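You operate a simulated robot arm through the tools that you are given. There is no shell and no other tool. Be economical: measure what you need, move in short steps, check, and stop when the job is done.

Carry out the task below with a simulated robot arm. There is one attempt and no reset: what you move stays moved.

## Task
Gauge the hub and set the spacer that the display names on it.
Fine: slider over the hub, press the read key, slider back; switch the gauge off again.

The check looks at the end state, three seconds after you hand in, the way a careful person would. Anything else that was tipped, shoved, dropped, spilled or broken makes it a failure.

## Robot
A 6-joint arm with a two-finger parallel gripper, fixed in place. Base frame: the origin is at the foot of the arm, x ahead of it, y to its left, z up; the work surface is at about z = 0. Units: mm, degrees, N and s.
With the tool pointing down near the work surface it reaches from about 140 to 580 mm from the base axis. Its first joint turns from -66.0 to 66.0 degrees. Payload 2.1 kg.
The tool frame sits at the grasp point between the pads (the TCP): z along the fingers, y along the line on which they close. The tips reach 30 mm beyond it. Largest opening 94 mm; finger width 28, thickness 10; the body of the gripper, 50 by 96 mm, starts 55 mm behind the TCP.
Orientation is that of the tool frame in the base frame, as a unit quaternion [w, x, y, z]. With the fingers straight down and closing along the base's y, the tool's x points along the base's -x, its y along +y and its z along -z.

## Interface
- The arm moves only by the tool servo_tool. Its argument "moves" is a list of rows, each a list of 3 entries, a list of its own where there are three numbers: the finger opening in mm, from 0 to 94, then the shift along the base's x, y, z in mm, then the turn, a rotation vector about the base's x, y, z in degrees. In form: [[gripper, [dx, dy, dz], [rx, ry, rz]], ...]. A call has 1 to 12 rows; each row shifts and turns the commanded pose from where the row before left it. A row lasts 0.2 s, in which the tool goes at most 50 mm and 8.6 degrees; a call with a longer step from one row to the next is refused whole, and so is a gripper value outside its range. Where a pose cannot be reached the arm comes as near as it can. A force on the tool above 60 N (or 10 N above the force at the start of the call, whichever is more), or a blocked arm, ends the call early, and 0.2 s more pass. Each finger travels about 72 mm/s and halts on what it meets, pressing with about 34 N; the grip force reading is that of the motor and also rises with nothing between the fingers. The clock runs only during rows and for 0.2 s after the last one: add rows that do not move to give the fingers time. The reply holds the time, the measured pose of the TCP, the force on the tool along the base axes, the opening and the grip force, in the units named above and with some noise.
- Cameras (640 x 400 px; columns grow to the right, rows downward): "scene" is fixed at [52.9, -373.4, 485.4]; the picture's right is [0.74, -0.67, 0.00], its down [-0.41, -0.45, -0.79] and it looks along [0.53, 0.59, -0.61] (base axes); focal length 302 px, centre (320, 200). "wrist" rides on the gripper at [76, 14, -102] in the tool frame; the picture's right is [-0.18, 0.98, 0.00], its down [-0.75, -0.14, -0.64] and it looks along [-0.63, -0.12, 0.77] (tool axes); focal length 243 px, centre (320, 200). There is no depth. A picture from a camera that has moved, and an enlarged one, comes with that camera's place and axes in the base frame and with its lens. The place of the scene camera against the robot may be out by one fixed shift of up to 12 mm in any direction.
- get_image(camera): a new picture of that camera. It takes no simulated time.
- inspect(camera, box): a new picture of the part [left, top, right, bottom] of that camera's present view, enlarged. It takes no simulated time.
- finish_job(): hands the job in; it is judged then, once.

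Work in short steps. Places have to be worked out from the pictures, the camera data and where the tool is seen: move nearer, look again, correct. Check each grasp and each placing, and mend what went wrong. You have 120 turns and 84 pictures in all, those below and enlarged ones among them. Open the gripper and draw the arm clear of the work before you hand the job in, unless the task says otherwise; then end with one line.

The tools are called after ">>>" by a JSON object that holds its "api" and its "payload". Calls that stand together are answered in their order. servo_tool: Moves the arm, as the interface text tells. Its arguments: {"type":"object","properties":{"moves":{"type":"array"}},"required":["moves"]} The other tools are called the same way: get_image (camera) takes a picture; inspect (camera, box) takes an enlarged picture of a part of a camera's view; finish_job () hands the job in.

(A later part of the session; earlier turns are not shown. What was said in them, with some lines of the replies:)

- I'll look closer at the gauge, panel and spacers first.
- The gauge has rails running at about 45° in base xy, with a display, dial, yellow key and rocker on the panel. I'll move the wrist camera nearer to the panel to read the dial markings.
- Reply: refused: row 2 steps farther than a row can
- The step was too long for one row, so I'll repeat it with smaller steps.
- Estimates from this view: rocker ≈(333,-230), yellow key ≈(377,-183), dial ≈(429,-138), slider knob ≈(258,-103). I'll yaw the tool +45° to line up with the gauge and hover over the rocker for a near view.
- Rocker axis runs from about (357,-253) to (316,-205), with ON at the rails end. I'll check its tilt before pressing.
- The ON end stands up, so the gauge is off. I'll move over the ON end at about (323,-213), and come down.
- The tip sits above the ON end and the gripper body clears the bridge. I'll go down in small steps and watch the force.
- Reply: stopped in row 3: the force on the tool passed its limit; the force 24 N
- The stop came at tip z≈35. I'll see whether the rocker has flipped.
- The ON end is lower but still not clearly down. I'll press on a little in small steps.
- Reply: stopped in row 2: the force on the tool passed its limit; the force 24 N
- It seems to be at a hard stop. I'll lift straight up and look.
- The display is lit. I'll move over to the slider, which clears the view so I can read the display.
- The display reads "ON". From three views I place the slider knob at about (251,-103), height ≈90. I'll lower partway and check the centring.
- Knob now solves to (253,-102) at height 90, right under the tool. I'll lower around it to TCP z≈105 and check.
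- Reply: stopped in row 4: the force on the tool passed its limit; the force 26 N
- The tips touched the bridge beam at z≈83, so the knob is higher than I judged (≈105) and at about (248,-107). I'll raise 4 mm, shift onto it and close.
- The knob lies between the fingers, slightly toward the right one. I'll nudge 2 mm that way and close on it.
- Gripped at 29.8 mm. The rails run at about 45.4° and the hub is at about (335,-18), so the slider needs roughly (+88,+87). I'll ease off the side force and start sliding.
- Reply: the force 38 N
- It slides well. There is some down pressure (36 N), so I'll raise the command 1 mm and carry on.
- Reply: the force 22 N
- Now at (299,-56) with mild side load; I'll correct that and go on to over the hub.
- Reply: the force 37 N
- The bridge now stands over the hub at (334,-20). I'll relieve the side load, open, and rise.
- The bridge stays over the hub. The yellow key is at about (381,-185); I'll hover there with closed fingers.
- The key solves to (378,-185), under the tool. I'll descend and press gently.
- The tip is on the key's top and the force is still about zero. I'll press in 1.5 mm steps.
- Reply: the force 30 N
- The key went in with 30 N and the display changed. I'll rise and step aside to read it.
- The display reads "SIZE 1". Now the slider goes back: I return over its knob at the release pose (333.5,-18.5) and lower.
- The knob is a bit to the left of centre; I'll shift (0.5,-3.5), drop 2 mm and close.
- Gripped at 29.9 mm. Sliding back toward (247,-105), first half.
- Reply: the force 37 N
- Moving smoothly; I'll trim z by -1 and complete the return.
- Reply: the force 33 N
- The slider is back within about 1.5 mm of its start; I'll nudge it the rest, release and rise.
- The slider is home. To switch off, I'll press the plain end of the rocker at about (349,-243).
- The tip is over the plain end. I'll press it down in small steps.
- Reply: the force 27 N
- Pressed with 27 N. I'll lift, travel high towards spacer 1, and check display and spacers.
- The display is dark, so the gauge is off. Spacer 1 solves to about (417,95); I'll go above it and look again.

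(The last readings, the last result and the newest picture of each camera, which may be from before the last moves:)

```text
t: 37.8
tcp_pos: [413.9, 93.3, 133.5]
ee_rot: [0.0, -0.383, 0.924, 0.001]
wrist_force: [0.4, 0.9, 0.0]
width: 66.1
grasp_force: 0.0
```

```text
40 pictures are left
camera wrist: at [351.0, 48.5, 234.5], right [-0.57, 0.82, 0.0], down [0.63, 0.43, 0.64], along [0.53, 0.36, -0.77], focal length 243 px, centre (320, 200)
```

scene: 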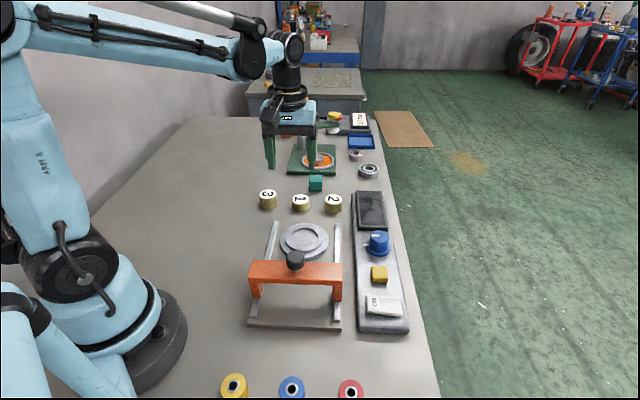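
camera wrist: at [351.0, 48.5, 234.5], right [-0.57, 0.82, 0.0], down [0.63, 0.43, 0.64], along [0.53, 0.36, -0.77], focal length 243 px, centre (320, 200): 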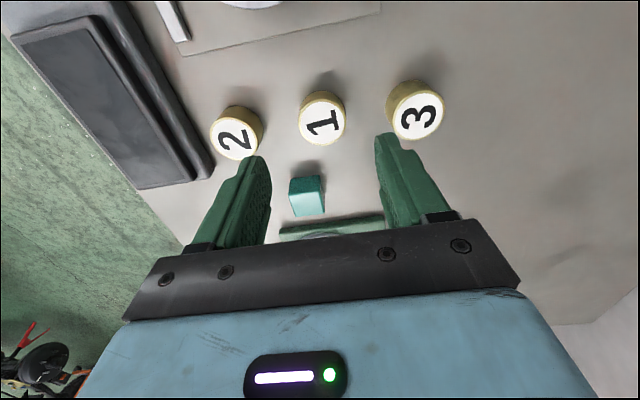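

Spacer 1 solves to (420,97), top about z 25, and its neighbours leave room. I'll align and descend partway, then look.

>>> {"api": "servo_tool", "payload": {"moves": [[64, [6.5, 4, -20], [0, 0, 0]], [64, [0, 0, -25], [0, 0, 0]], [64, [0, 0, -15], [0, 0, 0]], [64, [0, 0, 0], [0, 0, 0]]]}}

>>> {"api": "get_image", "payload": {"camera": "wrist"}}

>>> {"api": "inspect", "payload": {"camera": "scene", "box": [240, 130, 380, 260]}}

```text
t: 38.8
tcp_pos: [422.6, 97.3, 72.7]
ee_rot: [0.0, -0.382, 0.924, 0.001]
wrist_force: [-0.1, 0.1, -0.4]
width: 64.0
grasp_force: 0.1
```

```text
39 pictures are left
camera wrist: at [357.8, 52.6, 174.3], right [-0.57, 0.82, 0.0], down [0.63, 0.43, 0.64], along [0.53, 0.36, -0.77], focal length 243 px, centre (320, 200)
```

wrist: 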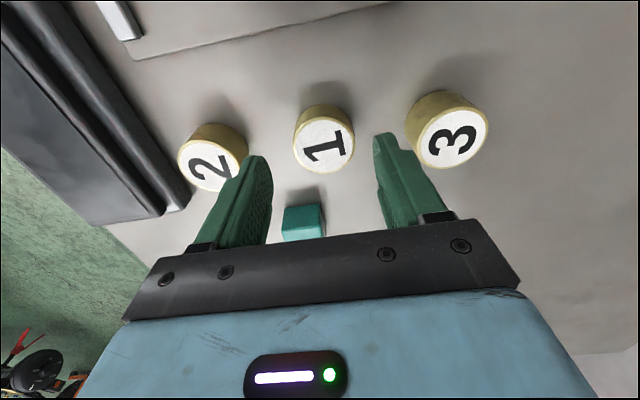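

```text
3.08 times, centred on (310, 195) of scene
camera zoom: at [52.9, -373.4, 485.4], right [0.74, -0.67, 0.0], down [-0.41, -0.45, -0.79], along [0.53, 0.59, -0.61], focal length 928 px, centre (351, 215)
```

zoom: 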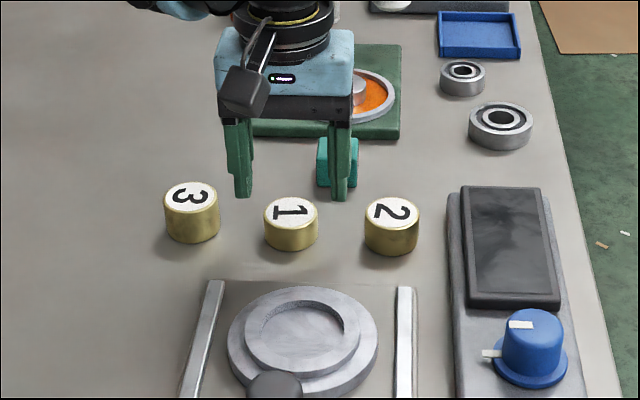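

Centred (spacer at (419.5,97.5)). I'll descend to TCP z≈42 and close slowly.

>>> {"api": "servo_tool", "payload": {"moves": [[64, [-2, 0, -15], [0, 0, 0]], [64, [0, 0, -15], [0, 0, 0]], [56, [0, 0, 0], [0, 0, 0]], [48, [0, 0, 0], [0, 0, 0]], [42, [0, 0, 0], [0, 0, 0]], [36, [0, 0, 0], [0, 0, 0]], [32, [0, 0, 0], [0, 0, 0]], [30, [0, 0, 0], [0, 0, 0]]]}}

>>> {"api": "get_image", "payload": {"camera": "wrist"}}

>>> {"api": "inspect", "payload": {"camera": "scene", "box": [240, 130, 380, 260]}}

```text
t: 40.6
tcp_pos: [419.0, 97.5, 44.0]
ee_rot: [-0.001, -0.383, 0.924, 0.001]
wrist_force: [0.2, -0.4, -0.8]
width: 42.6
grasp_force: 34.0
```

```text
37 pictures are left
camera wrist: at [355.4, 52.0, 144.8], right [-0.57, 0.82, 0.0], down [0.63, 0.43, 0.64], along [0.53, 0.36, -0.77], focal length 243 px, centre (320, 200)
```

wrist: 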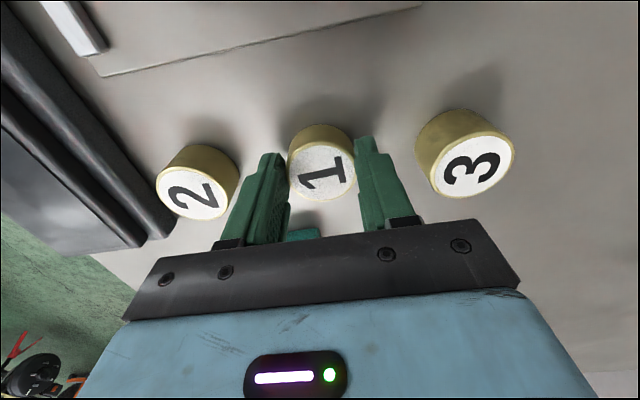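

```text
3.08 times, centred on (310, 195) of scene
camera zoom: at [52.9, -373.4, 485.4], right [0.74, -0.67, 0.0], down [-0.41, -0.45, -0.79], along [0.53, 0.59, -0.61], focal length 928 px, centre (351, 215)
```

zoom: 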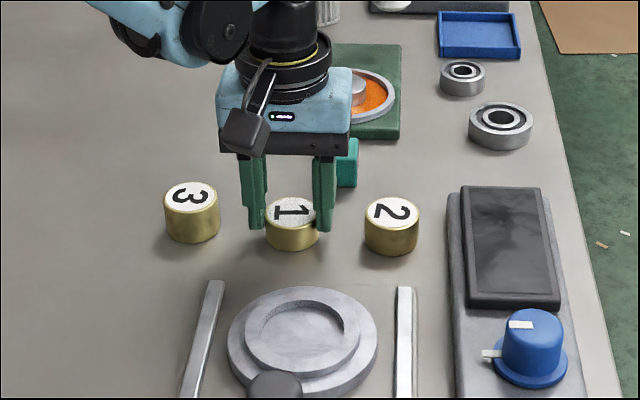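

Gripped at 42.6 mm. I'll lift and carry it toward the hub, then look to refine the hub's centre.

>>> {"api": "servo_tool", "payload": {"moves": [[30, [0, 0, 15], [0, 0, 0]], [30, [0, 0, 30], [0, 0, 0]], [30, [0, 0, 30], [0, 0, 0]], [30, [-22, -29, 0], [0, 0, 0]], [30, [-22, -29, 0], [0, 0, 0]], [30, [-22, -29, 0], [0, 0, 0]], [30, [0, 0, 0], [0, 0, 0]]]}}

>>> {"api": "get_image", "payload": {"camera": "wrist"}}

>>> {"api": "inspect", "payload": {"camera": "scene", "box": [230, 160, 390, 300]}}

```text
t: 42.2
tcp_pos: [356.2, 9.4, 117.9]
ee_rot: [-0.001, -0.383, 0.924, 0.001]
wrist_force: [0.4, -0.7, -2.1]
width: 42.6
grasp_force: 34.2
```

```text
35 pictures are left
camera wrist: at [291.4, -35.1, 219.8], right [-0.57, 0.82, 0.0], down [0.63, 0.43, 0.64], along [0.53, 0.36, -0.77], focal length 243 px, centre (320, 200)
```

wrist: 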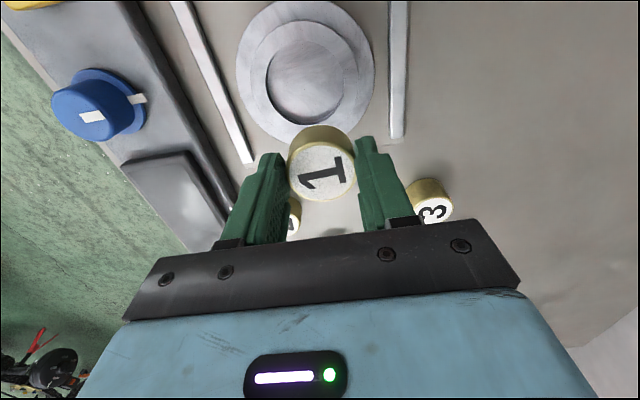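

```text
2.86 times, centred on (310, 230) of scene
camera zoom: at [52.9, -373.4, 485.4], right [0.74, -0.67, 0.0], down [-0.41, -0.45, -0.79], along [0.53, 0.59, -0.61], focal length 862 px, centre (349, 114)
```

zoom: 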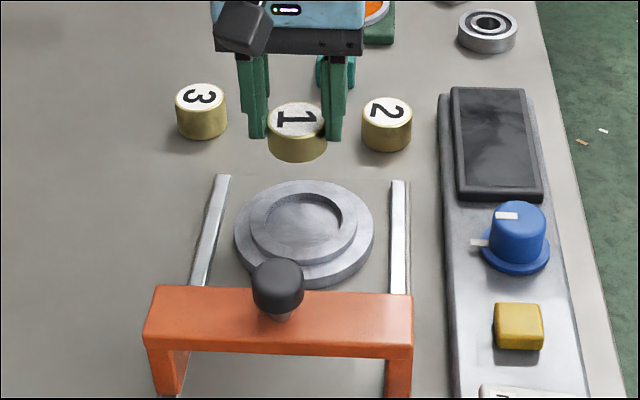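

I'll zoom on the hub to fix its centre more exactly.

>>> {"api": "inspect", "payload": {"camera": "wrist", "box": [220, 0, 400, 150]}}

>>> {"api": "inspect", "payload": {"camera": "scene", "box": [270, 215, 340, 265]}}

```text
2.67 times, centred on (310, 75) of wrist
camera zoom: at [291.4, -35.1, 219.8], right [-0.57, 0.82, 0.0], down [0.63, 0.43, 0.64], along [0.53, 0.36, -0.77], focal length 647 px, centre (347, 533)
```

zoom: 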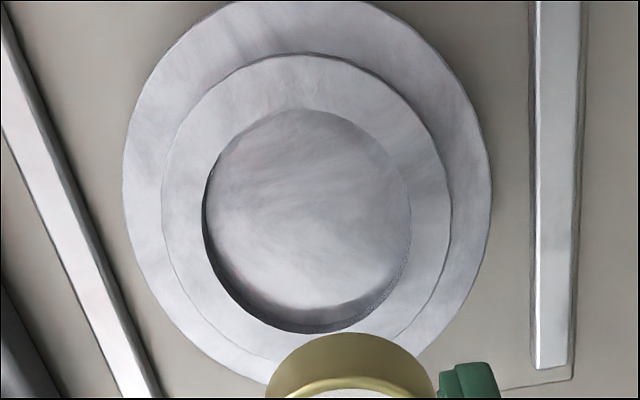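

```text
8.00 times, centred on (305, 240) of scene
camera zoom: at [52.9, -373.4, 485.4], right [0.74, -0.67, 0.0], down [-0.41, -0.45, -0.79], along [0.53, 0.59, -0.61], focal length 2413 px, centre (440, -120)
```

zoom: 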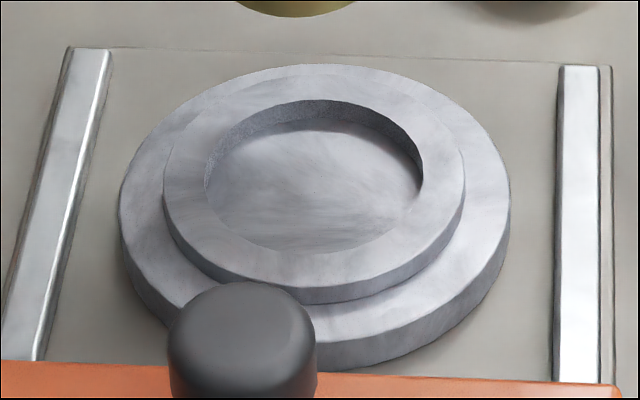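

The recess rim is ≈58 mm across, centred near (339,-15.5) (wrist and corrected scene views agree). I'll move over it and lower partway.

>>> {"api": "servo_tool", "payload": {"moves": [[30, [-9, -12.5, 0], [0, 0, 0]], [30, [-8.2, -12.4, 0], [0, 0, 0]], [30, [0, 0, -15], [0, 0, 0]], [30, [0, 0, -15], [0, 0, 0]], [30, [0, 0, 0], [0, 0, 0]]]}}

>>> {"api": "inspect", "payload": {"camera": "wrist", "box": [220, 50, 420, 250]}}

>>> {"api": "inspect", "payload": {"camera": "scene", "box": [255, 190, 355, 270]}}

```text
t: 43.4
tcp_pos: [334.8, -15.1, 88.1]
ee_rot: [-0.001, -0.382, 0.924, 0.001]
wrist_force: [0.6, 0.5, -2.5]
width: 42.8
grasp_force: 34.6
```

```text
2.00 times, centred on (320, 150) of wrist
camera zoom: at [271.3, -60.6, 190.2], right [-0.57, 0.82, 0.0], down [0.63, 0.43, 0.64], along [0.53, 0.36, -0.77], focal length 485 px, centre (320, 300)
```

zoom: 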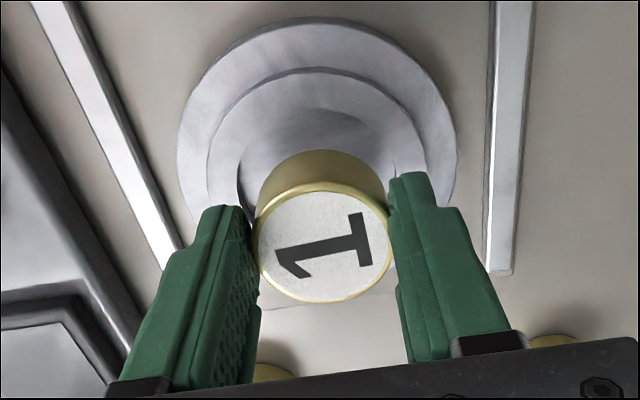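

```text
5.00 times, centred on (305, 230) of scene
camera zoom: at [52.9, -373.4, 485.4], right [0.74, -0.67, 0.0], down [-0.41, -0.45, -0.79], along [0.53, 0.59, -0.61], focal length 1508 px, centre (395, 50)
```

zoom: 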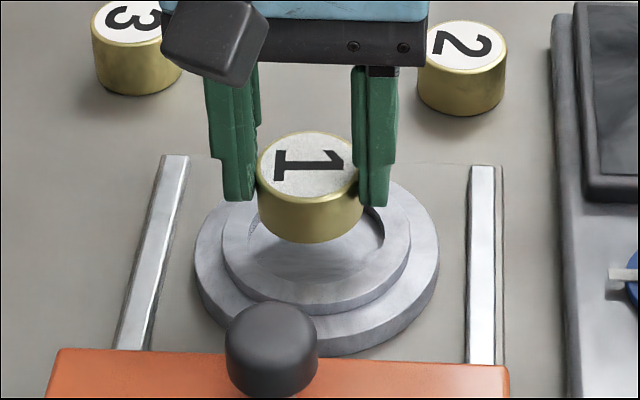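

Both views say the recess centre lies about (+4,+1.5) from the spacer. I'll shift by that and lower slowly.

>>> {"api": "servo_tool", "payload": {"moves": [[30, [4, 1.5, 0], [0, 0, 0]], [30, [0, 0, -10], [0, 0, 0]], [30, [0, 0, -5], [0, 0, 0]], [30, [0, 0, 0], [0, 0, 0]]]}}

>>> {"api": "inspect", "payload": {"camera": "wrist", "box": [220, 50, 420, 250]}}

>>> {"api": "inspect", "payload": {"camera": "scene", "box": [255, 190, 355, 270]}}

```text
t: 44.4
tcp_pos: [339.7, -15.0, 72.8]
ee_rot: [0.0, -0.382, 0.924, 0.0]
wrist_force: [0.5, -0.6, -3.0]
width: 42.6
grasp_force: 34.0
```

```text
2.00 times, centred on (320, 150) of wrist
camera zoom: at [275.7, -59.1, 174.7], right [-0.57, 0.82, 0.0], down [0.63, 0.43, 0.64], along [0.53, 0.36, -0.77], focal length 485 px, centre (320, 300)
```

zoom: 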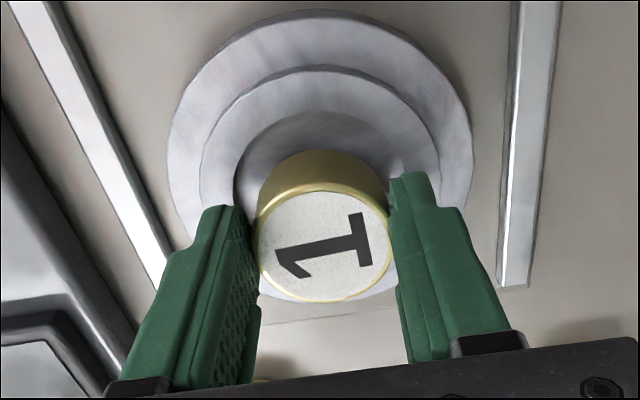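

```text
5.00 times, centred on (305, 230) of scene
camera zoom: at [52.9, -373.4, 485.4], right [0.74, -0.67, 0.0], down [-0.41, -0.45, -0.79], along [0.53, 0.59, -0.61], focal length 1508 px, centre (395, 50)
```

zoom: 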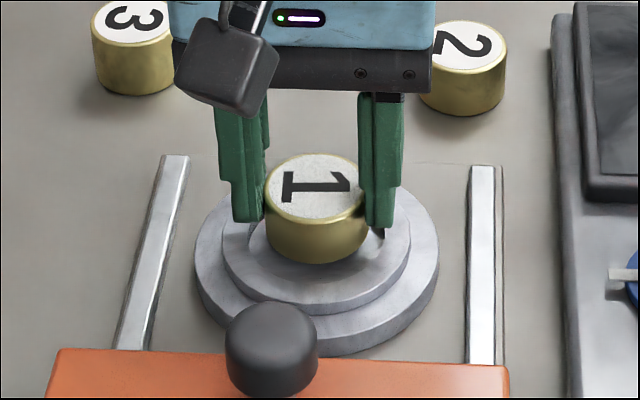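

Spacer and recess now agree to within 1 mm in the scene view. I'll lower in small steps until contact.

>>> {"api": "servo_tool", "payload": {"moves": [[30, [0, 0, -4], [0, 0, 0]], [30, [0, 0, -3], [0, 0, 0]], [30, [0, 0, -2], [0, 0, 0]], [30, [0, 0, -2], [0, 0, 0]], [30, [0, 0, 0], [0, 0, 0]]]}}

>>> {"api": "inspect", "payload": {"camera": "scene", "box": [255, 190, 355, 270]}}

```text
t: 45.6
tcp_pos: [339.8, -12.8, 61.5]
ee_rot: [0.0, -0.383, 0.924, 0.002]
wrist_force: [4.8, 1.7, 28.1]
width: 42.5
grasp_force: 33.4
```

```text
5.00 times, centred on (305, 230) of scene
camera zoom: at [52.8, -373.4, 485.4], right [0.74, -0.67, 0.0], down [-0.41, -0.45, -0.79], along [0.53, 0.59, -0.61], focal length 1508 px, centre (395, 50)
```

zoom: 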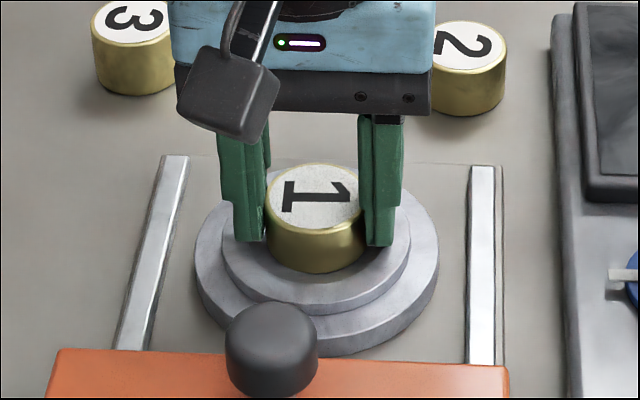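

Contact at spacer bottom ≈17.5 mm. I'll check whether it sits on the recess floor.

>>> {"api": "inspect", "payload": {"camera": "wrist", "box": [220, 50, 420, 250]}}

>>> {"api": "inspect", "payload": {"camera": "scene", "box": [280, 215, 335, 260]}}

```text
2.00 times, centred on (320, 150) of wrist
camera zoom: at [275.6, -58.9, 163.7], right [-0.57, 0.82, 0.0], down [0.63, 0.43, 0.64], along [0.53, 0.36, -0.77], focal length 485 px, centre (320, 300)
```

zoom: 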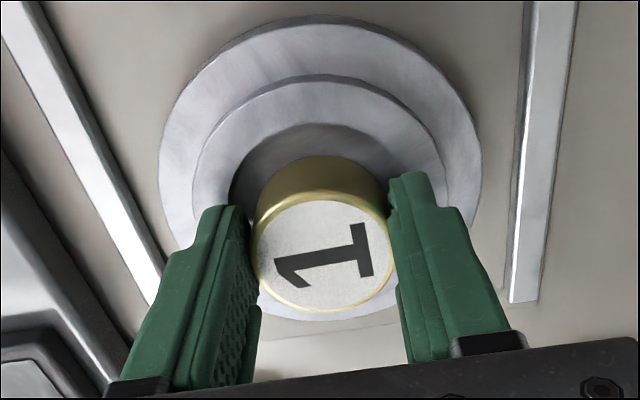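

```text
8.89 times, centred on (308, 238) of scene
camera zoom: at [52.8, -373.4, 485.4], right [0.74, -0.67, 0.0], down [-0.41, -0.45, -0.79], along [0.53, 0.59, -0.61], focal length 2681 px, centre (431, -133)
```

zoom: 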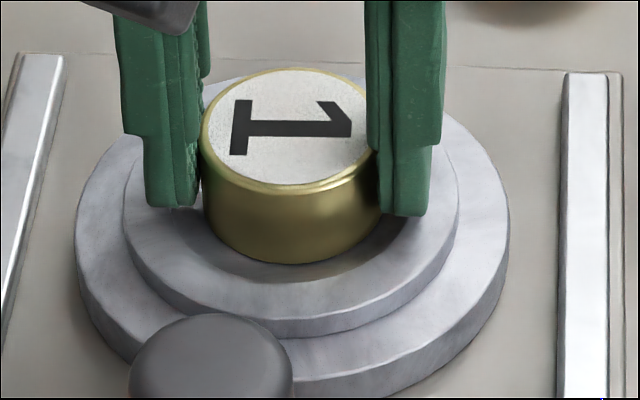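

The spacer slid up about 5 mm in the grip, so it has met the floor, and it's centred within the recess (wrist view). I'll unload 1 mm and open slowly, then check.

>>> {"api": "servo_tool", "payload": {"moves": [[30, [0, 0, 1], [0, 0, 0]], [36, [0, 0, 0], [0, 0, 0]], [42, [0, 0, 0], [0, 0, 0]], [46, [0, 0, 0], [0, 0, 0]], [50, [0, 0, 0], [0, 0, 0]], [50, [0, 0, 0], [0, 0, 0]]]}}

>>> {"api": "inspect", "payload": {"camera": "scene", "box": [280, 215, 335, 260]}}

>>> {"api": "inspect", "payload": {"camera": "wrist", "box": [220, 50, 420, 250]}}

```text
t: 47.0
tcp_pos: [338.6, -14.3, 63.4]
ee_rot: [-0.001, -0.383, 0.924, 0.001]
wrist_force: [-0.2, -0.3, -0.1]
width: 49.7
grasp_force: 0.0
```

```text
8.89 times, centred on (308, 238) of scene
camera zoom: at [52.9, -373.4, 485.4], right [0.74, -0.67, 0.0], down [-0.41, -0.45, -0.79], along [0.53, 0.59, -0.61], focal length 2681 px, centre (431, -133)
```

zoom: 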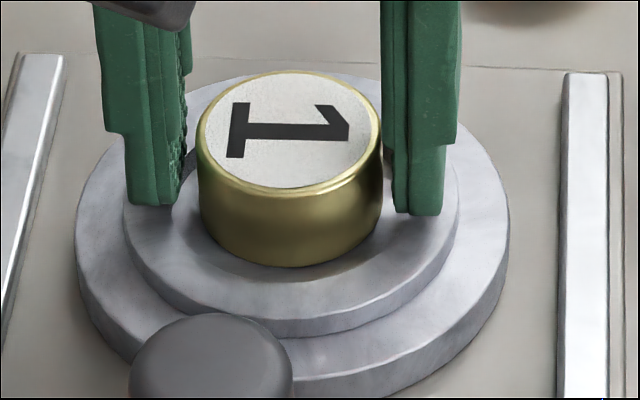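

```text
2.00 times, centred on (320, 150) of wrist
camera zoom: at [275.1, -59.2, 164.8], right [-0.57, 0.82, 0.0], down [0.63, 0.43, 0.64], along [0.53, 0.36, -0.77], focal length 485 px, centre (320, 300)
```

zoom: 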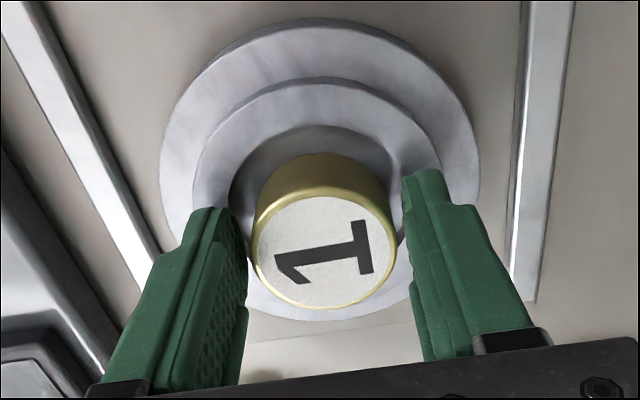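

Released, the spacer stands level in the recess. I'll rise straight up and away, then look at it unobstructed.

>>> {"api": "servo_tool", "payload": {"moves": [[54, [0, 0, 5], [0, 0, 0]], [58, [0, 0, 25], [0, 0, 0]], [60, [0, 0, 40], [0, 0, 0]], [60, [0, 0, 45], [0, 0, 0]], [60, [-30, 15, 20], [0, 0, 0]], [60, [-40, 25, 0], [0, 0, 0]], [60, [0, 0, 0], [0, 0, 0]]]}}

>>> {"api": "inspect", "payload": {"camera": "scene", "box": [280, 215, 335, 260]}}

>>> {"api": "get_image", "payload": {"camera": "wrist"}}

>>> {"api": "get_image", "payload": {"camera": "scene"}}

```text
t: 48.6
tcp_pos: [266.1, 26.3, 196.3]
ee_rot: [0.0, -0.383, 0.924, 0.0]
wrist_force: [-0.4, 0.1, 0.3]
width: 60.1
grasp_force: 0.0
```

```text
8.89 times, centred on (308, 238) of scene
camera zoom: at [52.9, -373.4, 485.4], right [0.74, -0.67, 0.0], down [-0.41, -0.45, -0.79], along [0.53, 0.59, -0.61], focal length 2681 px, centre (431, -133)
```

zoom: 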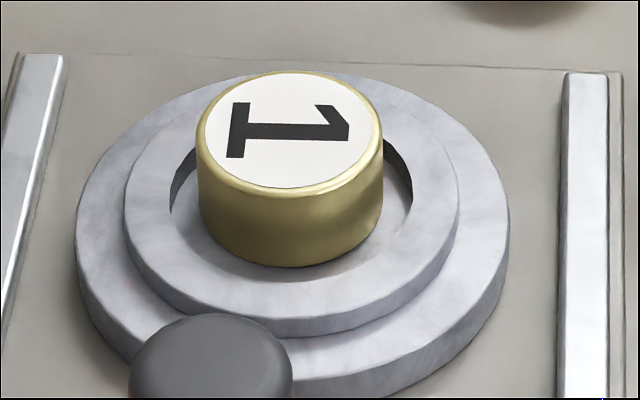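

```text
21 pictures are left
camera wrist: at [200.5, -18.8, 298.2], right [-0.56, 0.83, 0.0], down [0.63, 0.43, 0.64], along [0.53, 0.36, -0.77], focal length 243 px, centre (320, 200)
```

wrist: 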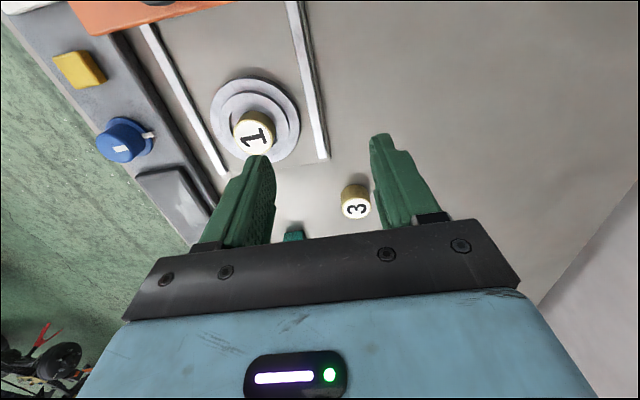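

```text
20 pictures are left
```

scene: 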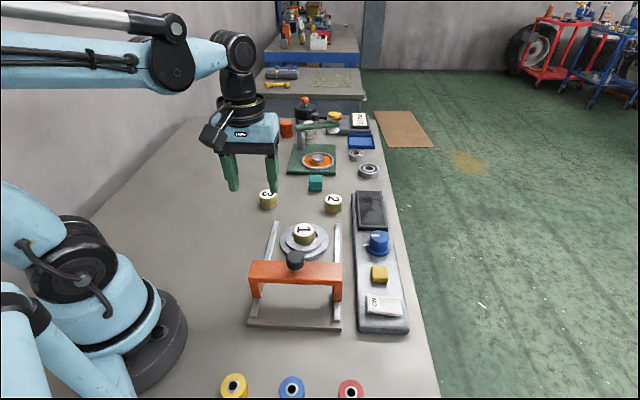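

Spacer 1 stands level and centred in the hub recess, the slider is back home, and the display is dark. The gripper is open and the arm is clear, so I hand in.

>>> {"api": "finish_job", "payload": {}}

```text
The job is handed in.
```

I gauged the hub and the display read "SIZE 1", so I set spacer 1 level and centred in the hub recess. The slider is back where it started, the gauge is off with its display dark, and the arm is clear with the gripper open.
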